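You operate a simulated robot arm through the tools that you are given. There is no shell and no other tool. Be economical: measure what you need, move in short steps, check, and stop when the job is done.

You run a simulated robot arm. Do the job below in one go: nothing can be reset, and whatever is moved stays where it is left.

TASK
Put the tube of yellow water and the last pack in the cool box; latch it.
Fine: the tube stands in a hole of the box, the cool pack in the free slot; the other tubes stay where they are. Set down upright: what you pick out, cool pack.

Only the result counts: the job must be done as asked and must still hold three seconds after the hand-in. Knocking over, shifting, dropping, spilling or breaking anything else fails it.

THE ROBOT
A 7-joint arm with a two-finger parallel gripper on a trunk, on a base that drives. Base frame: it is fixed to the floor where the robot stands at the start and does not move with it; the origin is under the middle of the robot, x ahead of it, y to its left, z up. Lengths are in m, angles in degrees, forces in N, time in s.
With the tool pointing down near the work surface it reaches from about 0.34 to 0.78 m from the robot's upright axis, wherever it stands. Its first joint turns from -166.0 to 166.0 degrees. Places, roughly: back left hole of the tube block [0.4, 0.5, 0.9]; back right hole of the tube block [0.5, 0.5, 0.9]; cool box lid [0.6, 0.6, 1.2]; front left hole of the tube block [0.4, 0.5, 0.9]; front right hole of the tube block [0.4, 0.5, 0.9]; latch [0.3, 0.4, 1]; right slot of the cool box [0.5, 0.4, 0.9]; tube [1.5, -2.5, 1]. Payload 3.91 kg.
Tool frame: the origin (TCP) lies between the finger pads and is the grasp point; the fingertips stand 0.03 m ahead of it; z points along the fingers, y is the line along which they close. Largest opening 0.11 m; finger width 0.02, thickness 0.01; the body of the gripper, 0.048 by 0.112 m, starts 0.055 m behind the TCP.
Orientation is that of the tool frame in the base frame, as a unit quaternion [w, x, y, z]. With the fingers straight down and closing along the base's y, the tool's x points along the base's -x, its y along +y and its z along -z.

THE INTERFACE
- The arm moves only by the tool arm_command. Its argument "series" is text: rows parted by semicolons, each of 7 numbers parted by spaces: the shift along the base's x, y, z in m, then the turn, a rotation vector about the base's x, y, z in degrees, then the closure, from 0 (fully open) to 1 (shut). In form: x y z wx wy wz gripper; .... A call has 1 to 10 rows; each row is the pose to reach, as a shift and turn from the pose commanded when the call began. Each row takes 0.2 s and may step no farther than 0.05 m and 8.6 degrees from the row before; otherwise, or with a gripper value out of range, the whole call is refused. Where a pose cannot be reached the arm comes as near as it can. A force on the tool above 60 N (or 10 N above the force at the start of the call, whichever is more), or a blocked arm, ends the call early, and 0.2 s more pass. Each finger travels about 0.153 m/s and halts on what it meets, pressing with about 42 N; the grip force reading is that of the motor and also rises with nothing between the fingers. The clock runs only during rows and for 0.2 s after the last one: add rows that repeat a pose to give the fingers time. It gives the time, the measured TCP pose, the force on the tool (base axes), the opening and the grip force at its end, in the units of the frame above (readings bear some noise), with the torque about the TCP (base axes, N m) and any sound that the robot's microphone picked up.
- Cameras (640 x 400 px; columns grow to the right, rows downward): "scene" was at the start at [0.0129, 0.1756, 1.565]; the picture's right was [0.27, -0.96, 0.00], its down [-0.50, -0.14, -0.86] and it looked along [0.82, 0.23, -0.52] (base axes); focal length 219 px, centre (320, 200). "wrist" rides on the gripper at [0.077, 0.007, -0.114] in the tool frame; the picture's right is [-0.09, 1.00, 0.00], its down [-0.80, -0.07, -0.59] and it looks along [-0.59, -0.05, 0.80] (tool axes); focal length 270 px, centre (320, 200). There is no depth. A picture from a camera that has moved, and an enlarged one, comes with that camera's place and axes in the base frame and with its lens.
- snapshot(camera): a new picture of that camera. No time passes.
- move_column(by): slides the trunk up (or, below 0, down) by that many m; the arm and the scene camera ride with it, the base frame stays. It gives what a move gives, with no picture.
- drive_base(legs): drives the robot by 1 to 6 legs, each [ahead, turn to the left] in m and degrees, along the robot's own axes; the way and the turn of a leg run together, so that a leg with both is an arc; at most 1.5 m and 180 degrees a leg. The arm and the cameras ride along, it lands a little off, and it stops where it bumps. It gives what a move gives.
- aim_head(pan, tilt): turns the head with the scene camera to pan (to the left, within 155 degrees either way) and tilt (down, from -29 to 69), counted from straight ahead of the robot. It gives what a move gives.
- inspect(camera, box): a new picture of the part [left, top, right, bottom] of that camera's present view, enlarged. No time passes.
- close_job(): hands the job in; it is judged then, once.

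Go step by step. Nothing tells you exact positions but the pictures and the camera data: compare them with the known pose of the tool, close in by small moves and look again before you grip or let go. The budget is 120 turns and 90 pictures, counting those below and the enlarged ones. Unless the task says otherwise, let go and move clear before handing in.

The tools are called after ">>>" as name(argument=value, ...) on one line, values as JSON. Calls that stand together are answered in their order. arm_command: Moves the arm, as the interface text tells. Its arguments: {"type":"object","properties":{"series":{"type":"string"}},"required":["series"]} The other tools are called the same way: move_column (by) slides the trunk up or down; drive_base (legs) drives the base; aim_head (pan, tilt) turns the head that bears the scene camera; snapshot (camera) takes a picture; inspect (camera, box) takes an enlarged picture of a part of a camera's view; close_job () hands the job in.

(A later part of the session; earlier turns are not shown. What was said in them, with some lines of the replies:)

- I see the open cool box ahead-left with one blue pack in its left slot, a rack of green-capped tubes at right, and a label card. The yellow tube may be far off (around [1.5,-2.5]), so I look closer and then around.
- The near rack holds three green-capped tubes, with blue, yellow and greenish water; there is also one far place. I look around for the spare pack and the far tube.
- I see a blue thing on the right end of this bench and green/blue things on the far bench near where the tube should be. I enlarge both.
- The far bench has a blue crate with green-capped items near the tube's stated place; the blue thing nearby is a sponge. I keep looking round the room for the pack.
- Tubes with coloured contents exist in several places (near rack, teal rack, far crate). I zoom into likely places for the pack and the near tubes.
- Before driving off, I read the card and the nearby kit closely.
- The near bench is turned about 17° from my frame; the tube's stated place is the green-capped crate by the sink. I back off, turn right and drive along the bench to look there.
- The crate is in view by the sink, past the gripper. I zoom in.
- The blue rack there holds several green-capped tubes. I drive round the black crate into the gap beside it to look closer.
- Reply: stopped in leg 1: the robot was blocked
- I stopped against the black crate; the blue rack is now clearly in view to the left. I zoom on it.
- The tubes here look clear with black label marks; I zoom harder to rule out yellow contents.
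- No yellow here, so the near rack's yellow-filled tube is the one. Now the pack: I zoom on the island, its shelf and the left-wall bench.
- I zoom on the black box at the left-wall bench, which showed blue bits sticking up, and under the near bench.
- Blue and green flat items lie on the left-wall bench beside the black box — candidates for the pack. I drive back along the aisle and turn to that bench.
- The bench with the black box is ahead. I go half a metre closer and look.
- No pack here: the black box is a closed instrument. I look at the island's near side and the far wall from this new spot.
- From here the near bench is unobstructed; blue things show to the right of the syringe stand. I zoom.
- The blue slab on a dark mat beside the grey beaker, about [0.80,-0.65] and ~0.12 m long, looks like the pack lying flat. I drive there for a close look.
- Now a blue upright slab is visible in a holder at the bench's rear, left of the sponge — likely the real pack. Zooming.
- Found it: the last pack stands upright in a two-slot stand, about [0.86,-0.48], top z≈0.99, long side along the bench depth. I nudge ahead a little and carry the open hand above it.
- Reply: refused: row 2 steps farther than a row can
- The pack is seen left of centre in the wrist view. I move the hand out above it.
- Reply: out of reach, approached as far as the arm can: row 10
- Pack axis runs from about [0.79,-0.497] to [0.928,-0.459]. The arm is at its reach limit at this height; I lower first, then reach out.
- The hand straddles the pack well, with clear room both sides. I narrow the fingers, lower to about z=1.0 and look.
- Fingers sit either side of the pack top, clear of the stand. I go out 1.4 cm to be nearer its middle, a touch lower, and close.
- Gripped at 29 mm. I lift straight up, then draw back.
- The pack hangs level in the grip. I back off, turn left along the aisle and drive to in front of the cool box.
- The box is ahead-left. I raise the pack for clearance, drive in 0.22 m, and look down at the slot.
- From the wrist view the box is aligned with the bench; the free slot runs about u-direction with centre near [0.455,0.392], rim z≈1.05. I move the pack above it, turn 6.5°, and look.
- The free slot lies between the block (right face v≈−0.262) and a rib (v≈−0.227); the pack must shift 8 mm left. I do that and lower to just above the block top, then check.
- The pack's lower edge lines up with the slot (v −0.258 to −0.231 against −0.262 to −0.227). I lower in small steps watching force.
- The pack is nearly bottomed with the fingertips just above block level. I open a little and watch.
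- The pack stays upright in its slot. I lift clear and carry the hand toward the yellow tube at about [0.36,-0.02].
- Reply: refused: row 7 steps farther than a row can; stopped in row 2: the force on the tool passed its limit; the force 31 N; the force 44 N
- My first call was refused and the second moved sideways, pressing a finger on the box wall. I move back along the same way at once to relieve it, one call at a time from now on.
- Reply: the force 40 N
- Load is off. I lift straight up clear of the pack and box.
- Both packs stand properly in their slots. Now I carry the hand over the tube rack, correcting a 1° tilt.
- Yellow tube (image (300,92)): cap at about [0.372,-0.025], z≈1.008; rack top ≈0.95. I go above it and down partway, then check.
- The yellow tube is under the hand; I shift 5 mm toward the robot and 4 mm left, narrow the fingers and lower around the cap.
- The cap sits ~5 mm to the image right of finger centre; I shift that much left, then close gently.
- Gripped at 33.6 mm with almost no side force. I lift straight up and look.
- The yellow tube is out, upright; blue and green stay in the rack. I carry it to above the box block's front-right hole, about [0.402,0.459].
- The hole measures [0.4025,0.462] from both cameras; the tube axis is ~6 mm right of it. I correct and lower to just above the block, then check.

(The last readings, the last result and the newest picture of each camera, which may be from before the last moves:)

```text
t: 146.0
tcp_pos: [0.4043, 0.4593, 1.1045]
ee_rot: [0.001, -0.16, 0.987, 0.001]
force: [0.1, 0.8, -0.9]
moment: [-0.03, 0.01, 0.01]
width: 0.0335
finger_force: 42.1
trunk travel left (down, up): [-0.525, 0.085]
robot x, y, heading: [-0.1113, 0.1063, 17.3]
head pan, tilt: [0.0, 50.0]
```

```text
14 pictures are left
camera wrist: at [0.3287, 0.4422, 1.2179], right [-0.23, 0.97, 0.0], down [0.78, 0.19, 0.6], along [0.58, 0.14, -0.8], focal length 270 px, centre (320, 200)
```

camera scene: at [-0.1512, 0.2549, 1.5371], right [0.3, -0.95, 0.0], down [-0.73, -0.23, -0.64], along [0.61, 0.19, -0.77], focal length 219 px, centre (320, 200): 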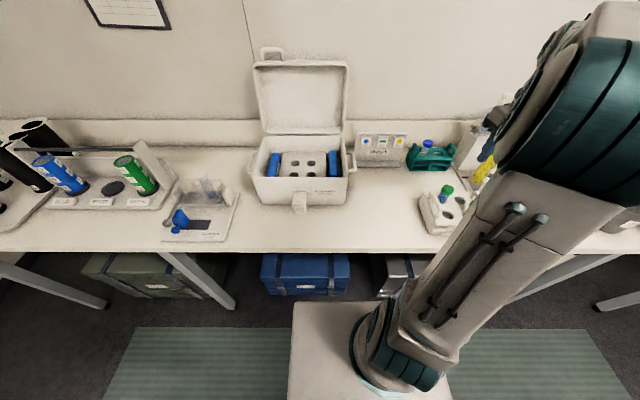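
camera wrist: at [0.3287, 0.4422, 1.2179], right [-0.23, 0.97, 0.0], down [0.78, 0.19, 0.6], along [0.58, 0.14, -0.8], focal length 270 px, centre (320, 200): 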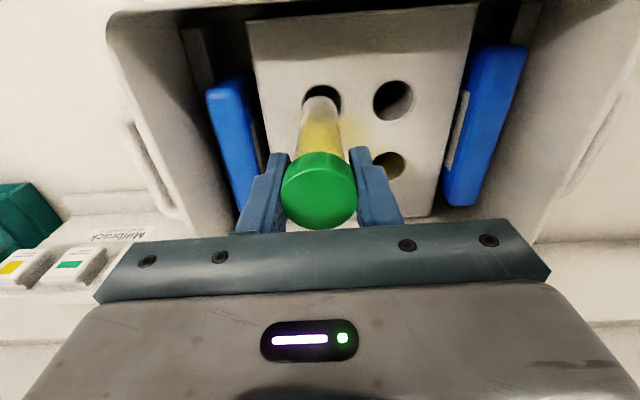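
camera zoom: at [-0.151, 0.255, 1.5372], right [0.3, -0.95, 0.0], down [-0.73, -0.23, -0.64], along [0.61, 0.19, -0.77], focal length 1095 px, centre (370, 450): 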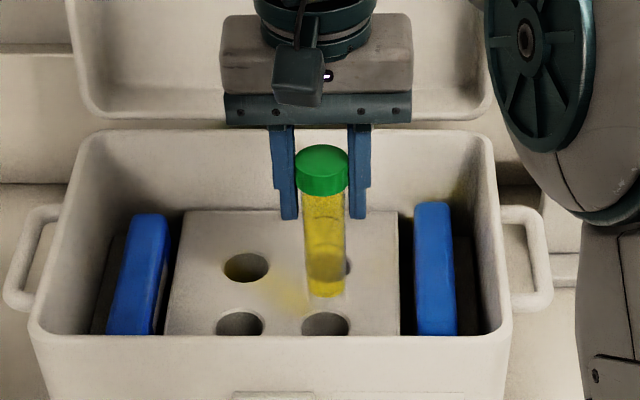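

Tube bottom and hole line up in both views. I lower in small steps.

>>> arm_command(series="-0.001 0.0015 -0.008 0 0 0 1; -0.001 0.0015 -0.016 0 0 0 1; -0.001 0.0015 -0.024 0 0 0 1; -0.001 0.0015 -0.032 0 0 0 1; -0.001 0.0015 -0.04 0 0 0 1; -0.001 0.0015 -0.04 0 0 0 1")

>>> inspect(camera="scene", box=[270, 110, 350, 190])

```text
t: 147.4
tcp_pos: [0.4038, 0.4606, 1.0651]
ee_rot: [0.0, -0.161, 0.987, 0.0]
force: [0.7, 0.3, 0.0]
moment: [0.0, -0.08, 0.02]
width: 0.0333
finger_force: 42.0
trunk travel left (down, up): [-0.525, 0.085]
robot x, y, heading: [-0.11, 0.1117, 17.5]
head pan, tilt: [0.0, 50.0]
```

```text
5.00 times, centred on (310, 150) of scene
camera zoom: at [-0.1508, 0.2551, 1.5371], right [0.3, -0.95, 0.0], down [-0.73, -0.23, -0.64], along [0.61, 0.19, -0.77], focal length 1095 px, centre (370, 450)
```

zoom: 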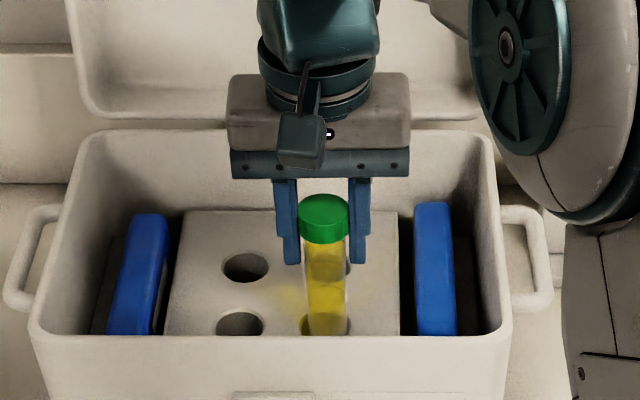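

It is entering the hole with little force. I continue down.

>>> arm_command(series="0 0 -0.006 0 0 0 1; 0 0 -0.012 0 0 0 1; 0 0 -0.018 0 0 0 1; 0 0 -0.024 0 0 0 1; 0 0 -0.03 0 0 0 1; 0 0 -0.03 0 0 0 1")

```text
t: 148.8
tcp_pos: [0.4061, 0.461, 1.0351]
ee_rot: [0.001, -0.161, 0.987, 0.0]
force: [0.3, 0.1, 0.0]
moment: [0.0, -0.02, -0.04]
width: 0.0335
finger_force: 42.7
trunk travel left (down, up): [-0.525, 0.085]
robot x, y, heading: [-0.1067, 0.1097, 17.2]
head pan, tilt: [0.0, 50.0]
```

>>> arm_command(series="0 0 -0.005 0 0 0 1; 0 0 -0.01 0 0 0 1; 0 0 -0.015 0 0 0 1; 0 0 -0.02 0 0 0 1; 0 0 -0.02 0 0 0 1")

>>> inspect(camera="scene", box=[270, 110, 350, 190])

```text
t: 150.0
tcp_pos: [0.4044, 0.4611, 1.0141]
ee_rot: [0.0, -0.161, 0.987, 0.0]
force: [-0.1, 0.1, -0.6]
moment: [0.0, -0.04, -0.02]
width: 0.0335
finger_force: 42.1
trunk travel left (down, up): [-0.525, 0.085]
robot x, y, heading: [-0.109, 0.1085, 17.4]
head pan, tilt: [0.0, 50.0]
```

```text
5.00 times, centred on (310, 150) of scene
camera zoom: at [-0.1509, 0.2551, 1.5371], right [0.3, -0.95, 0.0], down [-0.73, -0.23, -0.64], along [0.61, 0.19, -0.77], focal length 1095 px, centre (370, 450)
```

zoom: 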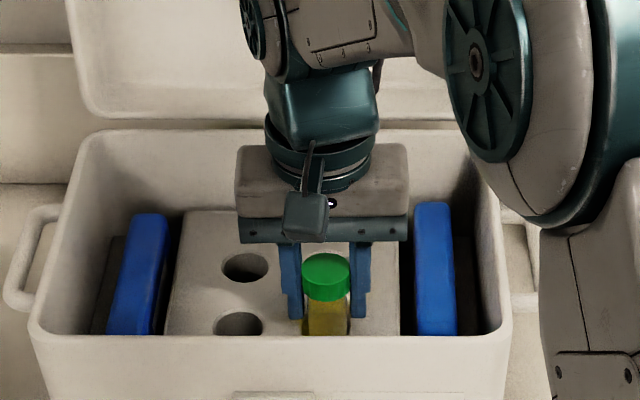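

>>> arm_command(series="0 0 -0.003 0 0 0 1; 0 0 -0.006 0 0 0 1; 0 0 -0.008 0 0 0 1; 0 0 -0.008 0 0 0 1")

```text
t: 151.0
tcp_pos: [0.4045, 0.4621, 1.0091]
ee_rot: [0.003, -0.16, 0.987, 0.002]
force: [2.4, -2.2, 27.2]
moment: [-0.27, 0.14, 0.01]
width: 0.0332
finger_force: 42.1
trunk travel left (down, up): [-0.525, 0.085]
robot x, y, heading: [-0.11, 0.1088, 17.4]
head pan, tilt: [0.0, 50.0]
```

Contact from below: the tube is on the bottom. I relieve the push and open.

>>> arm_command(series="0 0 0.003 0 0 0 1; 0 0 0.004 0 0 0 0.9; 0 0 0.004 0 0 0 0.6; 0 0 0.004 0 0 0 0.52; 0 0 0.004 0 0 0 0.52")

>>> inspect(camera="scene", box=[270, 110, 350, 190])

```text
t: 152.2
tcp_pos: [0.4059, 0.462, 1.01]
ee_rot: [-0.001, -0.161, 0.987, 0.001]
force: [0.1, -0.2, -0.6]
moment: [0.01, -0.03, -0.02]
width: 0.0531
finger_force: 0.1
trunk travel left (down, up): [-0.525, 0.085]
robot x, y, heading: [-0.1082, 0.1125, 17.2]
head pan, tilt: [0.0, 50.0]
```

```text
5.00 times, centred on (310, 150) of scene
camera zoom: at [-0.151, 0.255, 1.5371], right [0.3, -0.95, 0.0], down [-0.73, -0.23, -0.64], along [0.61, 0.19, -0.77], focal length 1095 px, centre (370, 450)
```

zoom: 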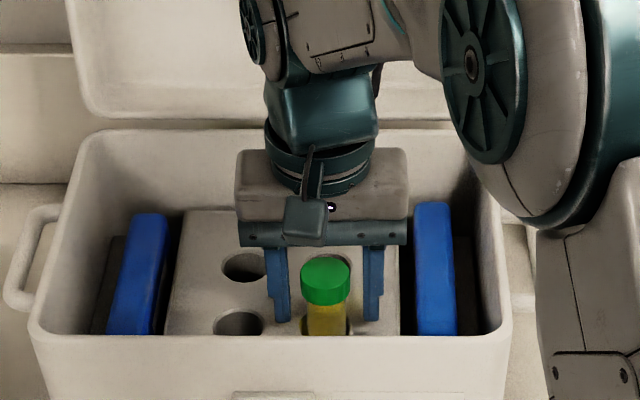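

The tube stands in its hole. I lift the hand clear and study the lid.

>>> arm_command(series="0 0 0.02 0 0 0 0.52; 0 0 0.05 0 0 0 0.52; 0 0 0.09 0 0 0 0.52; -0.01 -0.02 0.13 0 0 0 0.52; -0.02 -0.05 0.16 0 0 0 0.52; -0.03 -0.09 0.18 0 0 0 0.52; -0.04 -0.13 0.2 0 0 0 0.52; -0.05 -0.17 0.2 0 0 0 0.52")

>>> aim_head(pan=15, tilt=35)

>>> inspect(camera="scene", box=[220, 60, 400, 260])

```text
t: 154.0
tcp_pos: [0.3513, 0.292, 1.2123]
ee_rot: [0.0, -0.16, 0.987, -0.001]
force: [0.2, 0.5, -0.3]
moment: [-0.02, 0.02, 0.01]
width: 0.0528
finger_force: 0.1
trunk travel left (down, up): [-0.525, 0.085]
robot x, y, heading: [-0.1085, 0.1114, 17.4]
head pan, tilt: [0.0, 50.0]
```

```text
t: 154.7
tcp_pos: [0.3519, 0.2922, 1.2121]
ee_rot: [0.001, -0.16, 0.987, 0.0]
force: [-0.3, 0.0, 1.2]
moment: [0.01, -0.03, 0.0]
width: 0.0529
finger_force: 0.1
trunk travel left (down, up): [-0.525, 0.085]
robot x, y, heading: [-0.1081, 0.111, 17.3]
head pan, tilt: [15.0, 35.0]
```

```text
2.00 times, centred on (310, 160) of scene
camera zoom: at [-0.1501, 0.2791, 1.5588], right [0.53, -0.85, 0.0], down [-0.49, -0.31, -0.82], along [0.69, 0.44, -0.57], focal length 438 px, centre (340, 280)
```

zoom: 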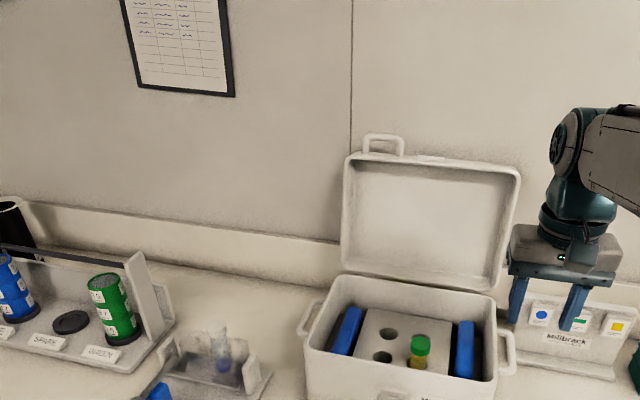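

The lid leans back past vertical with a loop handle at its free edge near v=−0.45; it is far, so I reposition the robot squarely in front (0.26 m to the left) and raise the trunk.

>>> drive_base(legs=[[-0.35, 0], [0, 90], [0.26, 0], [0, -90], [0.36, 0]])

>>> move_column(by=0.085)

>>> aim_head(pan=0, tilt=30)

>>> snapshot(camera="scene")

```text
t: 167.9
tcp_pos: [0.3162, 0.502, 1.211]
ee_rot: [0.0, -0.134, 0.991, 0.0]
force: [0.2, 0.4, 0.4]
moment: [0.04, 0.05, 0.01]
width: 0.0525
finger_force: 0.0
trunk travel left (down, up): [-0.525, 0.085]
robot x, y, heading: [-0.1529, 0.3441, 14.3]
head pan, tilt: [15.0, 35.0]
```

```text
t: 169.2
tcp_pos: [0.3163, 0.501, 1.2962]
ee_rot: [0.0, -0.133, 0.991, 0.0]
force: [0.0, -0.4, -0.7]
moment: [0.01, 0.02, -0.02]
width: 0.0528
finger_force: 0.0
trunk travel left (down, up): [-0.61, 0.0]
robot x, y, heading: [-0.1538, 0.3424, 14.2]
head pan, tilt: [15.0, 35.0]
```

```text
t: 169.9
tcp_pos: [0.3149, 0.5008, 1.297]
ee_rot: [0.001, -0.134, 0.991, 0.001]
force: [-0.2, -0.1, 0.2]
moment: [-0.03, -0.01, 0.01]
width: 0.0528
finger_force: 0.2
trunk travel left (down, up): [-0.61, 0.0]
robot x, y, heading: [-0.1571, 0.3405, 14.2]
head pan, tilt: [0.0, 30.0]
```

```text
9 pictures are left
camera scene: at [-0.1746, 0.4917, 1.6516], right [0.25, -0.97, 0.0], down [-0.48, -0.12, -0.87], along [0.84, 0.21, -0.5], focal length 219 px, centre (320, 200)
```

scene: 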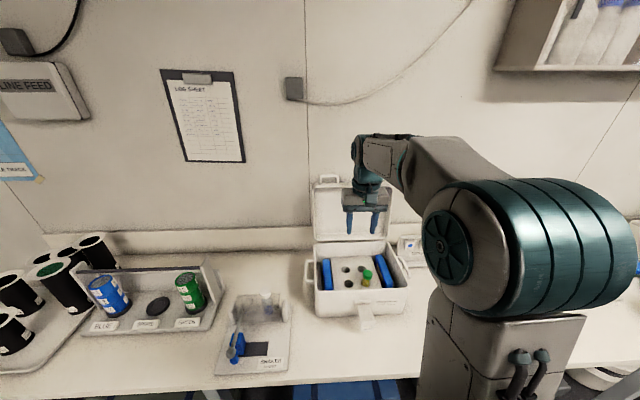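

The loop's crossbar triangulates to about [0.56,0.637,1.317]. I turn the hand 86° so the fingers close front-to-back, and open fully.

>>> arm_command(series="0 0.005 0.012 0 0 -8.6 0; 0 0.01 0.024 0 0 -17.2 0; 0 0.015 0.036 0 0 -25.8 0; 0 0.02 0.048 0 0 -34.4 0; 0 0.025 0.06 0 0 -43 0; 0 0.03 0.072 0 0 -51.6 0; 0 0.035 0.084 0 0 -60.2 0; 0 0.04 0.096 0 0 -68.8 0; 0 0.045 0.108 0 0 -77.4 0; 0 0.05 0.12 0 0 -86 0")

```text
t: 172.1
tcp_pos: [0.3147, 0.5524, 1.4167]
ee_rot: [0.0, 0.578, 0.816, -0.001]
force: [0.5, 0.2, -0.3]
moment: [0.02, -0.01, 0.01]
width: 0.1101
finger_force: 0.0
trunk travel left (down, up): [-0.61, 0.0]
robot x, y, heading: [-0.155, 0.3419, 14.4]
head pan, tilt: [0.0, 30.0]
```

Now I pitch the hand 30° forward and bring it just above the loop.

>>> arm_command(series="0.03 0.01 0.01 1.8 -5.7 0 0; 0.065 0.022 0.01 3.6 -11.4 0 0; 0.1 0.035 0.005 5.4 -17.2 0 0; 0.135 0.047 0 7.2 -22.9 0 0; 0.17 0.06 -0.01 9 -28.6 0 0; 0.202 0.071 -0.02 9 -28.6 0 0; 0.202 0.071 -0.02 9 -28.6 0 0")

>>> inspect(camera="scene", box=[290, 130, 420, 260])

```text
t: 173.7
tcp_pos: [0.5217, 0.6204, 1.3965]
ee_rot: [0.157, 0.558, 0.789, 0.206]
force: [0.1, 0.8, -0.3]
moment: [-0.01, 0.01, 0.01]
width: 0.1101
finger_force: 0.1
trunk travel left (down, up): [-0.61, 0.0]
robot x, y, heading: [-0.1587, 0.3439, 14.2]
head pan, tilt: [0.0, 30.0]
```

```text
3.08 times, centred on (355, 195) of scene
camera zoom: at [-0.1757, 0.4912, 1.6517], right [0.25, -0.97, 0.0], down [-0.48, -0.12, -0.87], along [0.84, 0.21, -0.5], focal length 674 px, centre (212, 215)
```

zoom: 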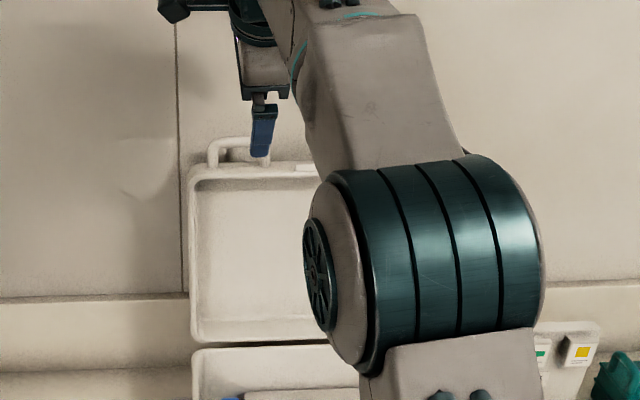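

The hand is above the loop, 1 cm to its right. I shift, narrow to 6 cm, and slide the tips down either side of the crossbar, then close.

>>> arm_command(series="-0.003 0.0095 0 0 0 0 0.25; 0.005 0.012 -0.015 0 0 0 0.45; 0.015 0.015 -0.035 0 0 0 0.45; 0.022 0.0175 -0.05 0 0 0 0.45; 0.0268 0.0189 -0.0595 0 0 0 0.45; 0.0268 0.0189 -0.0595 0 0 0 0.7; 0.0268 0.0189 -0.0595 0 0 0 0.9; 0.0268 0.0189 -0.0595 0 0 0 1; 0.0268 0.0189 -0.0595 0 0 0 1")

```text
t: 175.7
tcp_pos: [0.5446, 0.641, 1.3377]
ee_rot: [0.156, 0.559, 0.788, 0.205]
force: [-0.1, 0.0, 0.3]
moment: [0.02, -0.01, 0.03]
width: 0.0
finger_force: 38.0
trunk travel left (down, up): [-0.61, 0.0]
robot x, y, heading: [-0.1527, 0.3436, 14.3]
head pan, tilt: [0.0, 30.0]
```

The fingers closed on nothing; I look at where the bar is relative to the tips.

>>> snapshot(camera="wrist")

```text
7 pictures are left
camera wrist: at [0.4705, 0.6986, 1.4383], right [0.84, 0.21, 0.5], down [-0.08, -0.87, 0.49], along [0.53, -0.46, -0.71], focal length 270 px, centre (320, 200)
```

wrist: 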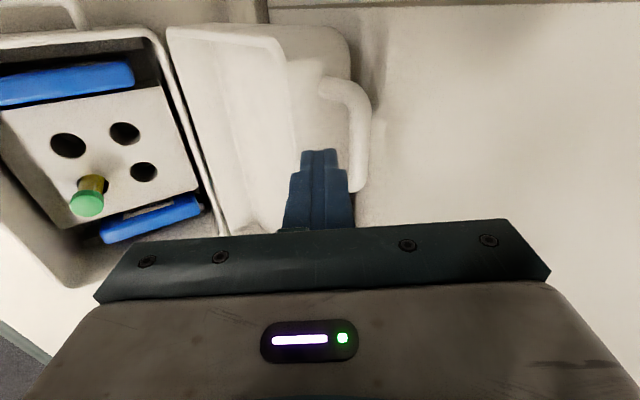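

The bar is 3 cm further back than I took it, about [0.585,0.651,1.309]. I back out, open, shift forward and close on it.

>>> arm_command(series="-0.019 -0.006 0.035 0 0 0 1; -0.01 -0.003 0.04 0 0 0 0.6; 0.0095 0.003 0.035 0 0 0 0.5; 0.019 0.006 0.01 0 0 0 0.5; 0.0296 0.0093 -0.011 0 0 0 0.5; 0.0296 0.0093 -0.013 0 0 0 0.5; 0.0296 0.0093 -0.013 0 0 0 0.7; 0.0296 0.0093 -0.013 0 0 0 0.9; 0.0296 0.0093 -0.013 0 0 0 1; 0.0296 0.0093 -0.013 0 0 0 1")

```text
t: 177.9
tcp_pos: [0.5751, 0.6519, 1.326]
ee_rot: [0.158, 0.558, 0.788, 0.207]
force: [4.1, 3.2, 13.4]
moment: [0.75, -0.12, -0.74]
width: 0.0143
finger_force: 45.3
trunk travel left (down, up): [-0.61, 0.0]
robot x, y, heading: [-0.1549, 0.3423, 14.0]
head pan, tilt: [0.0, 30.0]
```

The bar is gripped. I now swing the lid along its arc (hinge about u=0.668, z=1.05, radius 0.27) up to 60°, watching force.

>>> arm_command(series="-0.0176 -0.0056 0.0055 0 0 0 1; -0.0334 -0.0105 0.009 0 0 0 1; -0.0553 -0.0174 0.012 0 0 0 1; -0.0782 -0.0246 0.013 0 0 0 1; -0.1011 -0.0318 0.012 0 0 0 1; -0.123 -0.0387 0.009 0 0 0 1")

```text
t: 179.3
tcp_pos: [0.4517, 0.6117, 1.332]
ee_rot: [0.157, 0.557, 0.79, 0.204]
force: [-1.2, 6.7, -5.6]
moment: [0.72, 0.51, -0.6]
width: 0.0145
finger_force: 45.3
trunk travel left (down, up): [-0.61, 0.0]
robot x, y, heading: [-0.1524, 0.3419, 14.4]
head pan, tilt: [0.0, 30.0]
```

Smooth so far, about 80°. I continue to 40°.

>>> arm_command(series="-0.022 -0.007 -0.0053 0 0 0 1; -0.0439 -0.0138 -0.012 0 0 0 1; -0.0649 -0.0204 -0.0215 0 0 0 1; -0.085 -0.0267 -0.032 0 0 0 1; -0.104 -0.0327 -0.045 0 0 0 1; -0.122 -0.0384 -0.06 0 0 0 1; -0.1383 -0.0435 -0.0757 0 0 0 1; -0.1536 -0.0483 -0.093 0 0 0 1")

```text
t: 181.1
tcp_pos: [0.2973, 0.565, 1.2395]
ee_rot: [0.157, 0.558, 0.789, 0.206]
force: [-0.5, 13.5, -2.9]
moment: [1.05, 0.21, -0.39]
width: 0.014
finger_force: 45.5
trunk travel left (down, up): [-0.61, 0.0]
robot x, y, heading: [-0.1536, 0.3448, 14.6]
head pan, tilt: [0.0, 30.0]
```

Nearly there; a small sideways force, so I bias 3 mm left and continue to about 10°.

>>> arm_command(series="-0.0151 -0.0014 -0.019 0 0 0 1; -0.0277 -0.0054 -0.039 0 0 0 1; -0.0377 -0.0086 -0.06 0 0 0 1; -0.0468 -0.0114 -0.082 0 0 0 1; -0.0532 -0.0134 -0.1046 0 0 0 1; -0.0582 -0.015 -0.128 0 0 0 1")

```text
t: 182.5
tcp_pos: [0.2417, 0.5475, 1.114]
ee_rot: [0.155, 0.558, 0.789, 0.204]
force: [4.1, -1.2, -3.2]
moment: [-0.49, -0.04, -1.18]
width: 0.0136
finger_force: 44.6
trunk travel left (down, up): [-0.61, 0.0]
robot x, y, heading: [-0.1529, 0.3436, 14.0]
head pan, tilt: [0.0, 30.0]
```

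>>> arm_command(series="-0.0015 -0.0005 -0.012 0 0 0 1; -0.0029 -0.0009 -0.023 0 0 0 1; -0.0035 -0.0011 -0.033 0 0 0 1; -0.0038 -0.0012 -0.042 0 0 0 1; -0.0038 -0.0012 -0.048 0 0 0 1")

>>> inspect(camera="scene", box=[270, 200, 430, 340])

```text
t: 183.4
tcp_pos: [0.2418, 0.5495, 1.0907]
ee_rot: [0.157, 0.56, 0.784, 0.214]
force: [-0.8, -3.1, 17.5]
moment: [-0.65, -0.38, -1.03]
width: 0.0135
finger_force: 44.9
out of reach, approached as far as the arm can: row 3
trunk travel left (down, up): [-0.61, 0.0]
robot x, y, heading: [-0.1543, 0.3424, 14.2]
head pan, tilt: [0.0, 30.0]
stopped in row 4: the force on the tool passed its limit (the readings are from after the stop); the commanded pose is now the measured one
```

```text
2.86 times, centred on (350, 270) of scene
camera zoom: at [-0.1757, 0.4909, 1.6512], right [0.24, -0.97, 0.0], down [-0.48, -0.12, -0.87], along [0.84, 0.21, -0.5], focal length 626 px, centre (234, 0)
```

zoom: 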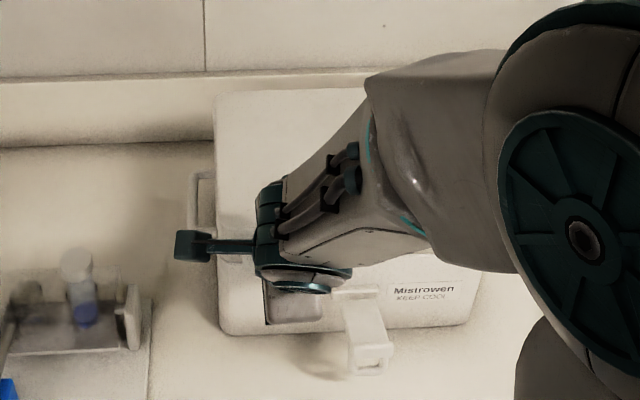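

The lid looks down. I open, back the fingers out of the loop and rise.

>>> arm_command(series="0 0 0.002 0 0 0 0.7; 0 0 0.002 0 0 0 0.6; -0.007 -0.002 0.015 0 0 0 0.6; -0.014 -0.004 0.03 0 0 0 0.6; -0.01 -0.003 0.06 0 0 0 0.6; 0 0 0.1 0 0 0 0.6; 0.01 0.003 0.14 0 0 0 0.8; 0.02 0.006 0.18 0 0 0 1; 0.02 0.006 0.18 0 0 0 1")

```text
t: 185.4
tcp_pos: [0.2605, 0.5592, 1.2686]
ee_rot: [0.156, 0.558, 0.786, 0.213]
force: [0.9, -0.6, 0.2]
moment: [-0.01, 0.03, 0.0]
width: 0.0002
finger_force: 37.6
trunk travel left (down, up): [-0.61, 0.0]
robot x, y, heading: [-0.1564, 0.3398, 14.3]
head pan, tilt: [0.0, 30.0]
```

Now I press the lid's front from above to make sure it is fully shut.

>>> arm_command(series="0.03 -0.015 -0.02 0 0 0 1; 0.06 -0.03 -0.04 0 0 0 1; 0.068 -0.036 -0.08 0 0 0 1; 0.068 -0.036 -0.12 0 0 0 1; 0.068 -0.036 -0.14 0 0 0 1; 0.068 -0.036 -0.15 0 0 0 1")

```text
t: 186.5
tcp_pos: [0.3307, 0.5207, 1.1673]
ee_rot: [0.169, 0.555, 0.781, 0.232]
force: [-33.4, -11.1, 39.3]
moment: [-0.42, 0.45, -0.21]
width: 0.0
finger_force: 37.5
trunk travel left (down, up): [-0.61, 0.0]
robot x, y, heading: [-0.1541, 0.3438, 14.3]
head pan, tilt: [0.0, 30.0]
stopped in row 5: the force on the tool passed its limit (the readings are from after the stop); the commanded pose is now the measured one
```

Contact came higher than I expected, so I lift off and look at the lid from the scene camera.

>>> arm_command(series="-0.02 -0.01 0.04 0 0 0 1; -0.04 -0.04 0.08 0 0 0 1; -0.06 -0.08 0.11 0 0 0 1; -0.06 -0.125 0.12 0 0 0 1; -0.06 -0.17 0.12 0 0 0 1; -0.06 -0.215 0.12 0 0 0 1; -0.06 -0.26 0.12 0 0 0 1")

>>> inspect(camera="scene", box=[270, 180, 430, 340])

```text
refused: row 2 steps farther than a row can; nothing moved
```

```text
2.50 times, centred on (350, 260) of scene
camera zoom: at [-0.1864, 0.4877, 1.6526], right [0.25, -0.97, 0.0], down [-0.48, -0.12, -0.87], along [0.84, 0.21, -0.49], focal length 548 px, centre (245, 50)
```

zoom: 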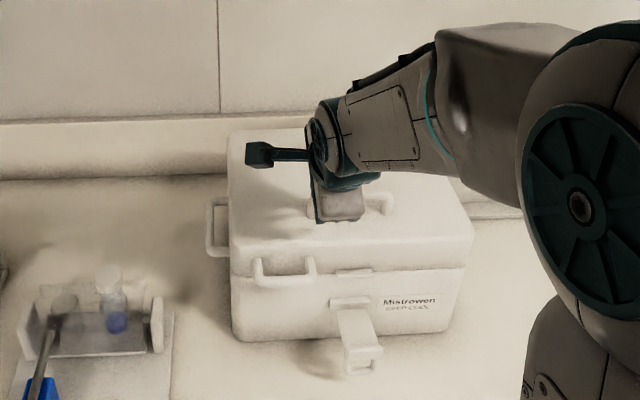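

The lid is fully shut (I had touched its carry handle). The latch flap sticks out and down from its pivot at u≈0.432, z≈0.995, v≈−0.35, end near [u 0.352, z 0.96]. I lift the hand off and back the robot 0.22 m for room.

>>> arm_command(series="0 0 0.03 0 0 0 1; 0 0 0.07 0 0 0 1; 0 0 0.1 0 0 0 1")

>>> drive_base(legs=[[-0.22, 0]])

```text
t: 187.3
tcp_pos: [0.3379, 0.5244, 1.2582]
ee_rot: [0.166, 0.554, 0.783, 0.228]
force: [-0.3, 0.0, -0.1]
moment: [-0.01, 0.01, 0.0]
width: 0.0
finger_force: 37.9
trunk travel left (down, up): [-0.61, 0.0]
robot x, y, heading: [-0.1556, 0.3401, 14.5]
head pan, tilt: [0.0, 30.0]
```

```text
t: 189.0
tcp_pos: [0.1224, 0.4704, 1.2601]
ee_rot: [0.166, 0.554, 0.783, 0.228]
force: [-0.1, 0.5, 0.3]
moment: [0.0, -0.03, -0.03]
width: 0.0
finger_force: 38.1
trunk travel left (down, up): [-0.61, 0.0]
robot x, y, heading: [-0.3705, 0.286, 14.6]
head pan, tilt: [0.0, 30.0]
```

I pitch the hand to 45°, line up with the latch and lower in front of it, stopping 4 cm above the working height to check.

>>> arm_command(series="0.024 -0.025 -0.03 1.8 -5.7 0 1; 0.048 -0.05 -0.06 3.6 -11.4 0 1; 0.048 -0.05 -0.105 3.6 -11.4 0 1; 0.048 -0.05 -0.15 3.6 -11.4 0 1; 0.048 -0.05 -0.195 3.6 -11.4 0 1; 0.048 -0.05 -0.235 3.6 -11.4 0 1; 0.048 -0.05 -0.27 3.6 -11.4 0 1; 0.048 -0.05 -0.27 3.6 -11.4 0 1")

>>> snapshot(camera="wrist")

```text
t: 190.8
tcp_pos: [0.1702, 0.425, 0.9879]
ee_rot: [0.225, 0.533, 0.756, 0.306]
force: [-0.1, -0.1, 0.7]
moment: [-0.01, 0.05, -0.01]
width: 0.0001
finger_force: 38.1
trunk travel left (down, up): [-0.61, 0.0]
robot x, y, heading: [-0.3683, 0.2865, 14.6]
head pan, tilt: [0.0, 30.0]
```

```text
4 pictures are left
camera wrist: at [0.074, 0.4738, 1.0727], right [0.69, 0.16, 0.7], down [-0.18, -0.91, 0.38], along [0.7, -0.39, -0.6], focal length 270 px, centre (320, 200)
```

wrist: 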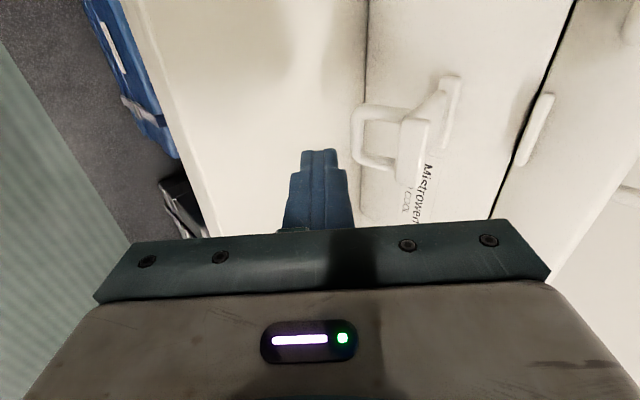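

The wrist view confirms the flap: a loop from v −0.374 to −0.33, end at [u 0.358, z 0.957], window in the middle. I aim at its right leg: down to tip z≈0.926, then forward under it.

>>> arm_command(series="0.0051 -0.0162 -0.02 0 0 0 1; 0.0051 -0.0162 -0.0406 0 0 0 1; 0.0242 -0.0102 -0.0406 0 0 0 1; 0.0433 -0.0042 -0.0406 0 0 0 1; 0.0576 0.0003 -0.0406 0 0 0 1; 0.0576 0.0003 -0.0406 0 0 0 1")

```text
t: 192.2
tcp_pos: [0.2275, 0.4235, 0.948]
ee_rot: [0.224, 0.534, 0.755, 0.306]
force: [-5.3, -1.6, -1.8]
moment: [0.01, -0.04, 0.04]
width: 0.0001
finger_force: 37.9
trunk travel left (down, up): [-0.61, 0.0]
robot x, y, heading: [-0.3647, 0.2879, 14.7]
head pan, tilt: [0.0, 30.0]
```

A light contact; I check where the tip is against the flap.

>>> snapshot(camera="wrist")

```text
3 pictures are left
camera wrist: at [0.1303, 0.4723, 1.0327], right [0.7, 0.16, 0.7], down [-0.18, -0.91, 0.38], along [0.7, -0.39, -0.6], focal length 270 px, centre (320, 200)
```

wrist: 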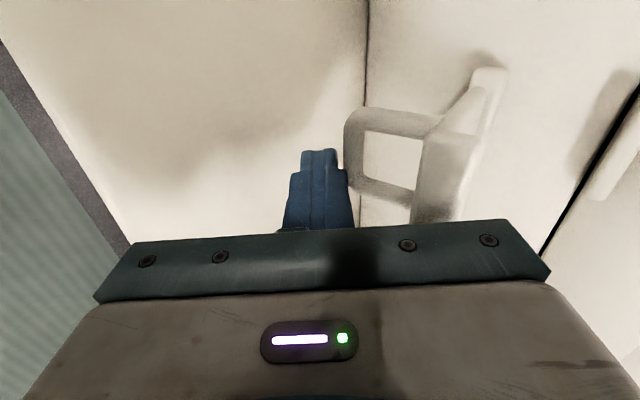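

The flap's end bar rests on the finger's upper face just behind the tip — good for scooping. I raise along the flap's arc to about 60°.

>>> arm_command(series="-0.0052 -0.0017 0.017 0 0 0 1; -0.0072 -0.0023 0.035 0 0 0 1; -0.005 -0.0015 0.05 0 0 0 1; -0.0024 -0.0008 0.065 0 0 0 1; 0.005 0.0015 0.079 0 0 0 1; 0.012 0.0038 0.091 0 0 0 1; 0.0229 0.0072 0.102 0 0 0 1; 0.0343 0.0108 0.11 0 0 0 1")

>>> snapshot(camera="wrist")

```text
t: 194.0
tcp_pos: [0.2491, 0.4285, 1.0464]
ee_rot: [0.211, 0.537, 0.762, 0.296]
force: [-10.6, -5.2, -3.7]
moment: [-0.05, 0.07, 0.11]
width: 0.0001
finger_force: 38.2
trunk travel left (down, up): [-0.61, 0.0]
robot x, y, heading: [-0.369, 0.2843, 14.2]
head pan, tilt: [0.0, 30.0]
stopped in row 8: the force on the tool passed its limit (the readings are from after the stop); the commanded pose is now the measured one
```

```text
2 pictures are left
camera wrist: at [0.1559, 0.4764, 1.1351], right [0.72, 0.16, 0.68], down [-0.16, -0.91, 0.39], along [0.68, -0.39, -0.63], focal length 270 px, centre (320, 200)
```

wrist: 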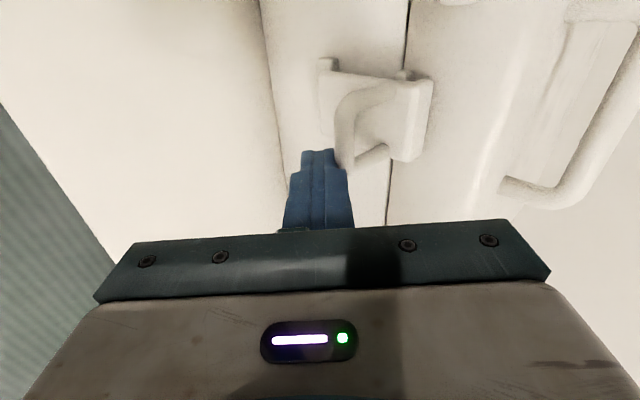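

The flap has swung up and force rose; I enlarge this view to judge whether it is home on the catch.

>>> inspect(camera="wrist", box=[270, 30, 470, 190])

```text
2.50 times, centred on (370, 110) of wrist
camera zoom: at [0.1559, 0.4764, 1.1351], right [0.72, 0.16, 0.68], down [-0.16, -0.91, 0.39], along [0.68, -0.39, -0.63], focal length 676 px, centre (195, 425)
```

zoom: 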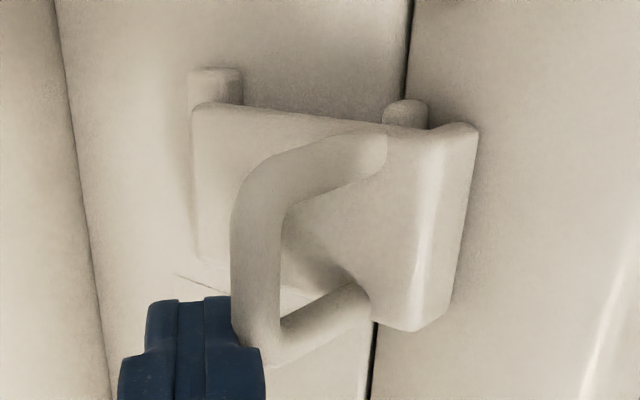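

The flap plate now lies upright over the lid's catch, its pull-loop outward against my finger. I push once more straight toward the box to seat it and listen for a click.

>>> arm_command(series="0.005 0.0015 0.002 0 0 0 1; 0.01 0.003 0.003 0 0 0 1; 0.015 0.0047 0.004 0 0 0 1; 0.02 0.006 0.004 0 0 0 1")

```text
t: 194.7
tcp_pos: [0.254, 0.4288, 1.0433]
ee_rot: [0.203, 0.541, 0.763, 0.29]
force: [-11.6, -4.8, -6.3]
moment: [-0.08, 0.07, 0.1]
width: 0.0
finger_force: 37.8
trunk travel left (down, up): [-0.61, 0.0]
robot x, y, heading: [-0.3665, 0.2862, 14.2]
head pan, tilt: [0.0, 30.0]
stopped in row 3: the force on the tool passed its limit (the readings are from after the stop); the commanded pose is now the measured one
```

No click heard, so I back off, rise above the loop and press directly on the plate's upper end.

>>> arm_command(series="-0.019 -0.006 -0.003 0 0 0 1; -0.0477 -0.015 0 0 0 0 1; -0.0534 0.0031 0.03 0 0 0 1; -0.0534 0.0031 0.055 0 0 0 1; -0.0248 0.0121 0.055 0 0 0 1; -0.0057 0.0181 0.053 0 0 0 1; 0.0057 0.0217 0.052 0 0 0 1; 0.0153 0.0247 0.052 0 0 0 1")

```text
t: 196.5
tcp_pos: [0.2709, 0.455, 1.0976]
ee_rot: [0.204, 0.538, 0.764, 0.292]
force: [-0.1, 0.0, 0.1]
moment: [0.0, 0.0, -0.02]
width: 0.0
finger_force: 38.2
trunk travel left (down, up): [-0.61, 0.0]
robot x, y, heading: [-0.3689, 0.2852, 14.4]
head pan, tilt: [0.0, 30.0]
```

>>> arm_command(series="0.0048 0.0015 0 0 0 0 1; 0.0095 0.003 0 0 0 0 1; 0.0143 0.0045 0 0 0 0 1; 0.0191 0.006 0 0 0 0 1; 0.0238 0.0075 0 0 0 0 1")

```text
t: 197.7
tcp_pos: [0.2874, 0.4594, 1.0989]
ee_rot: [0.204, 0.539, 0.763, 0.291]
force: [-47.5, -16.5, 5.2]
moment: [-0.29, 0.64, -0.45]
width: 0.0002
finger_force: 38.0
trunk travel left (down, up): [-0.61, 0.0]
robot x, y, heading: [-0.3666, 0.2834, 14.5]
head pan, tilt: [0.0, 30.0]
```

Firm contact on the plate/lid. I back straight off and use the last picture to check the latch.

>>> arm_command(series="-0.03 -0.0095 0.005 0 0 0 1; -0.07 -0.022 0.005 0 0 0 1; -0.1 -0.03 -0.01 0 0 0 1; -0.115 -0.034 -0.05 0 0 0 1; -0.115 -0.034 -0.06 0 0 0 1")

>>> snapshot(camera="wrist")

```text
t: 198.9
tcp_pos: [0.1797, 0.4286, 1.0375]
ee_rot: [0.205, 0.538, 0.763, 0.292]
force: [-1.1, 0.0, -0.7]
moment: [-0.02, -0.03, -0.01]
width: 0.0002
finger_force: 37.5
trunk travel left (down, up): [-0.61, 0.0]
robot x, y, heading: [-0.371, 0.2886, 14.6]
head pan, tilt: [0.0, 30.0]
```

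```text
0 pictures are left
camera wrist: at [0.0866, 0.4754, 1.1256], right [0.73, 0.17, 0.66], down [-0.15, -0.91, 0.39], along [0.67, -0.39, -0.64], focal length 270 px, centre (320, 200)
```

wrist: 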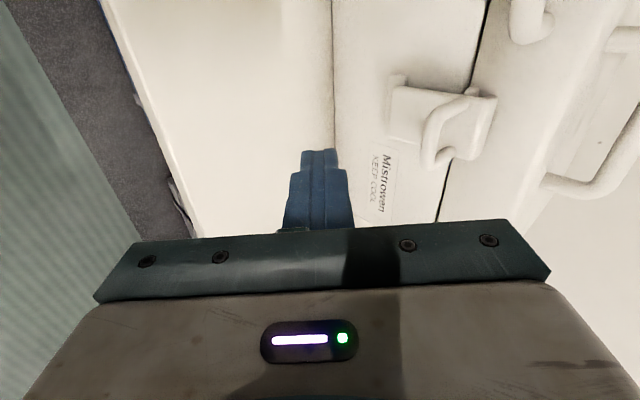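

The latch plate stays up over the lid's catch by itself, with the lid shut and the hand clear of the box. I hand the job in.

>>> close_job()

```text
The job is handed in.
```

I put the yellow-water tube in the front-right hole of the cool box and stood the last pack upright in the free slot. The lid is shut and the latch flap stays up over its catch.

- **Latch:** I heard no click. The last picture shows the flap holding by itself after I pressed it home and backed off.
- **Bump on the box:** While I was withdrawing from the pack, a sideways move pressed a finger against the box wall with at least 42 N. It may have shifted the box slightly, though both packs were still upright in their slots afterwards.
- **Black crate:** The base also stopped against the black crate near the sink earlier on. I saw no sign that the crate moved.
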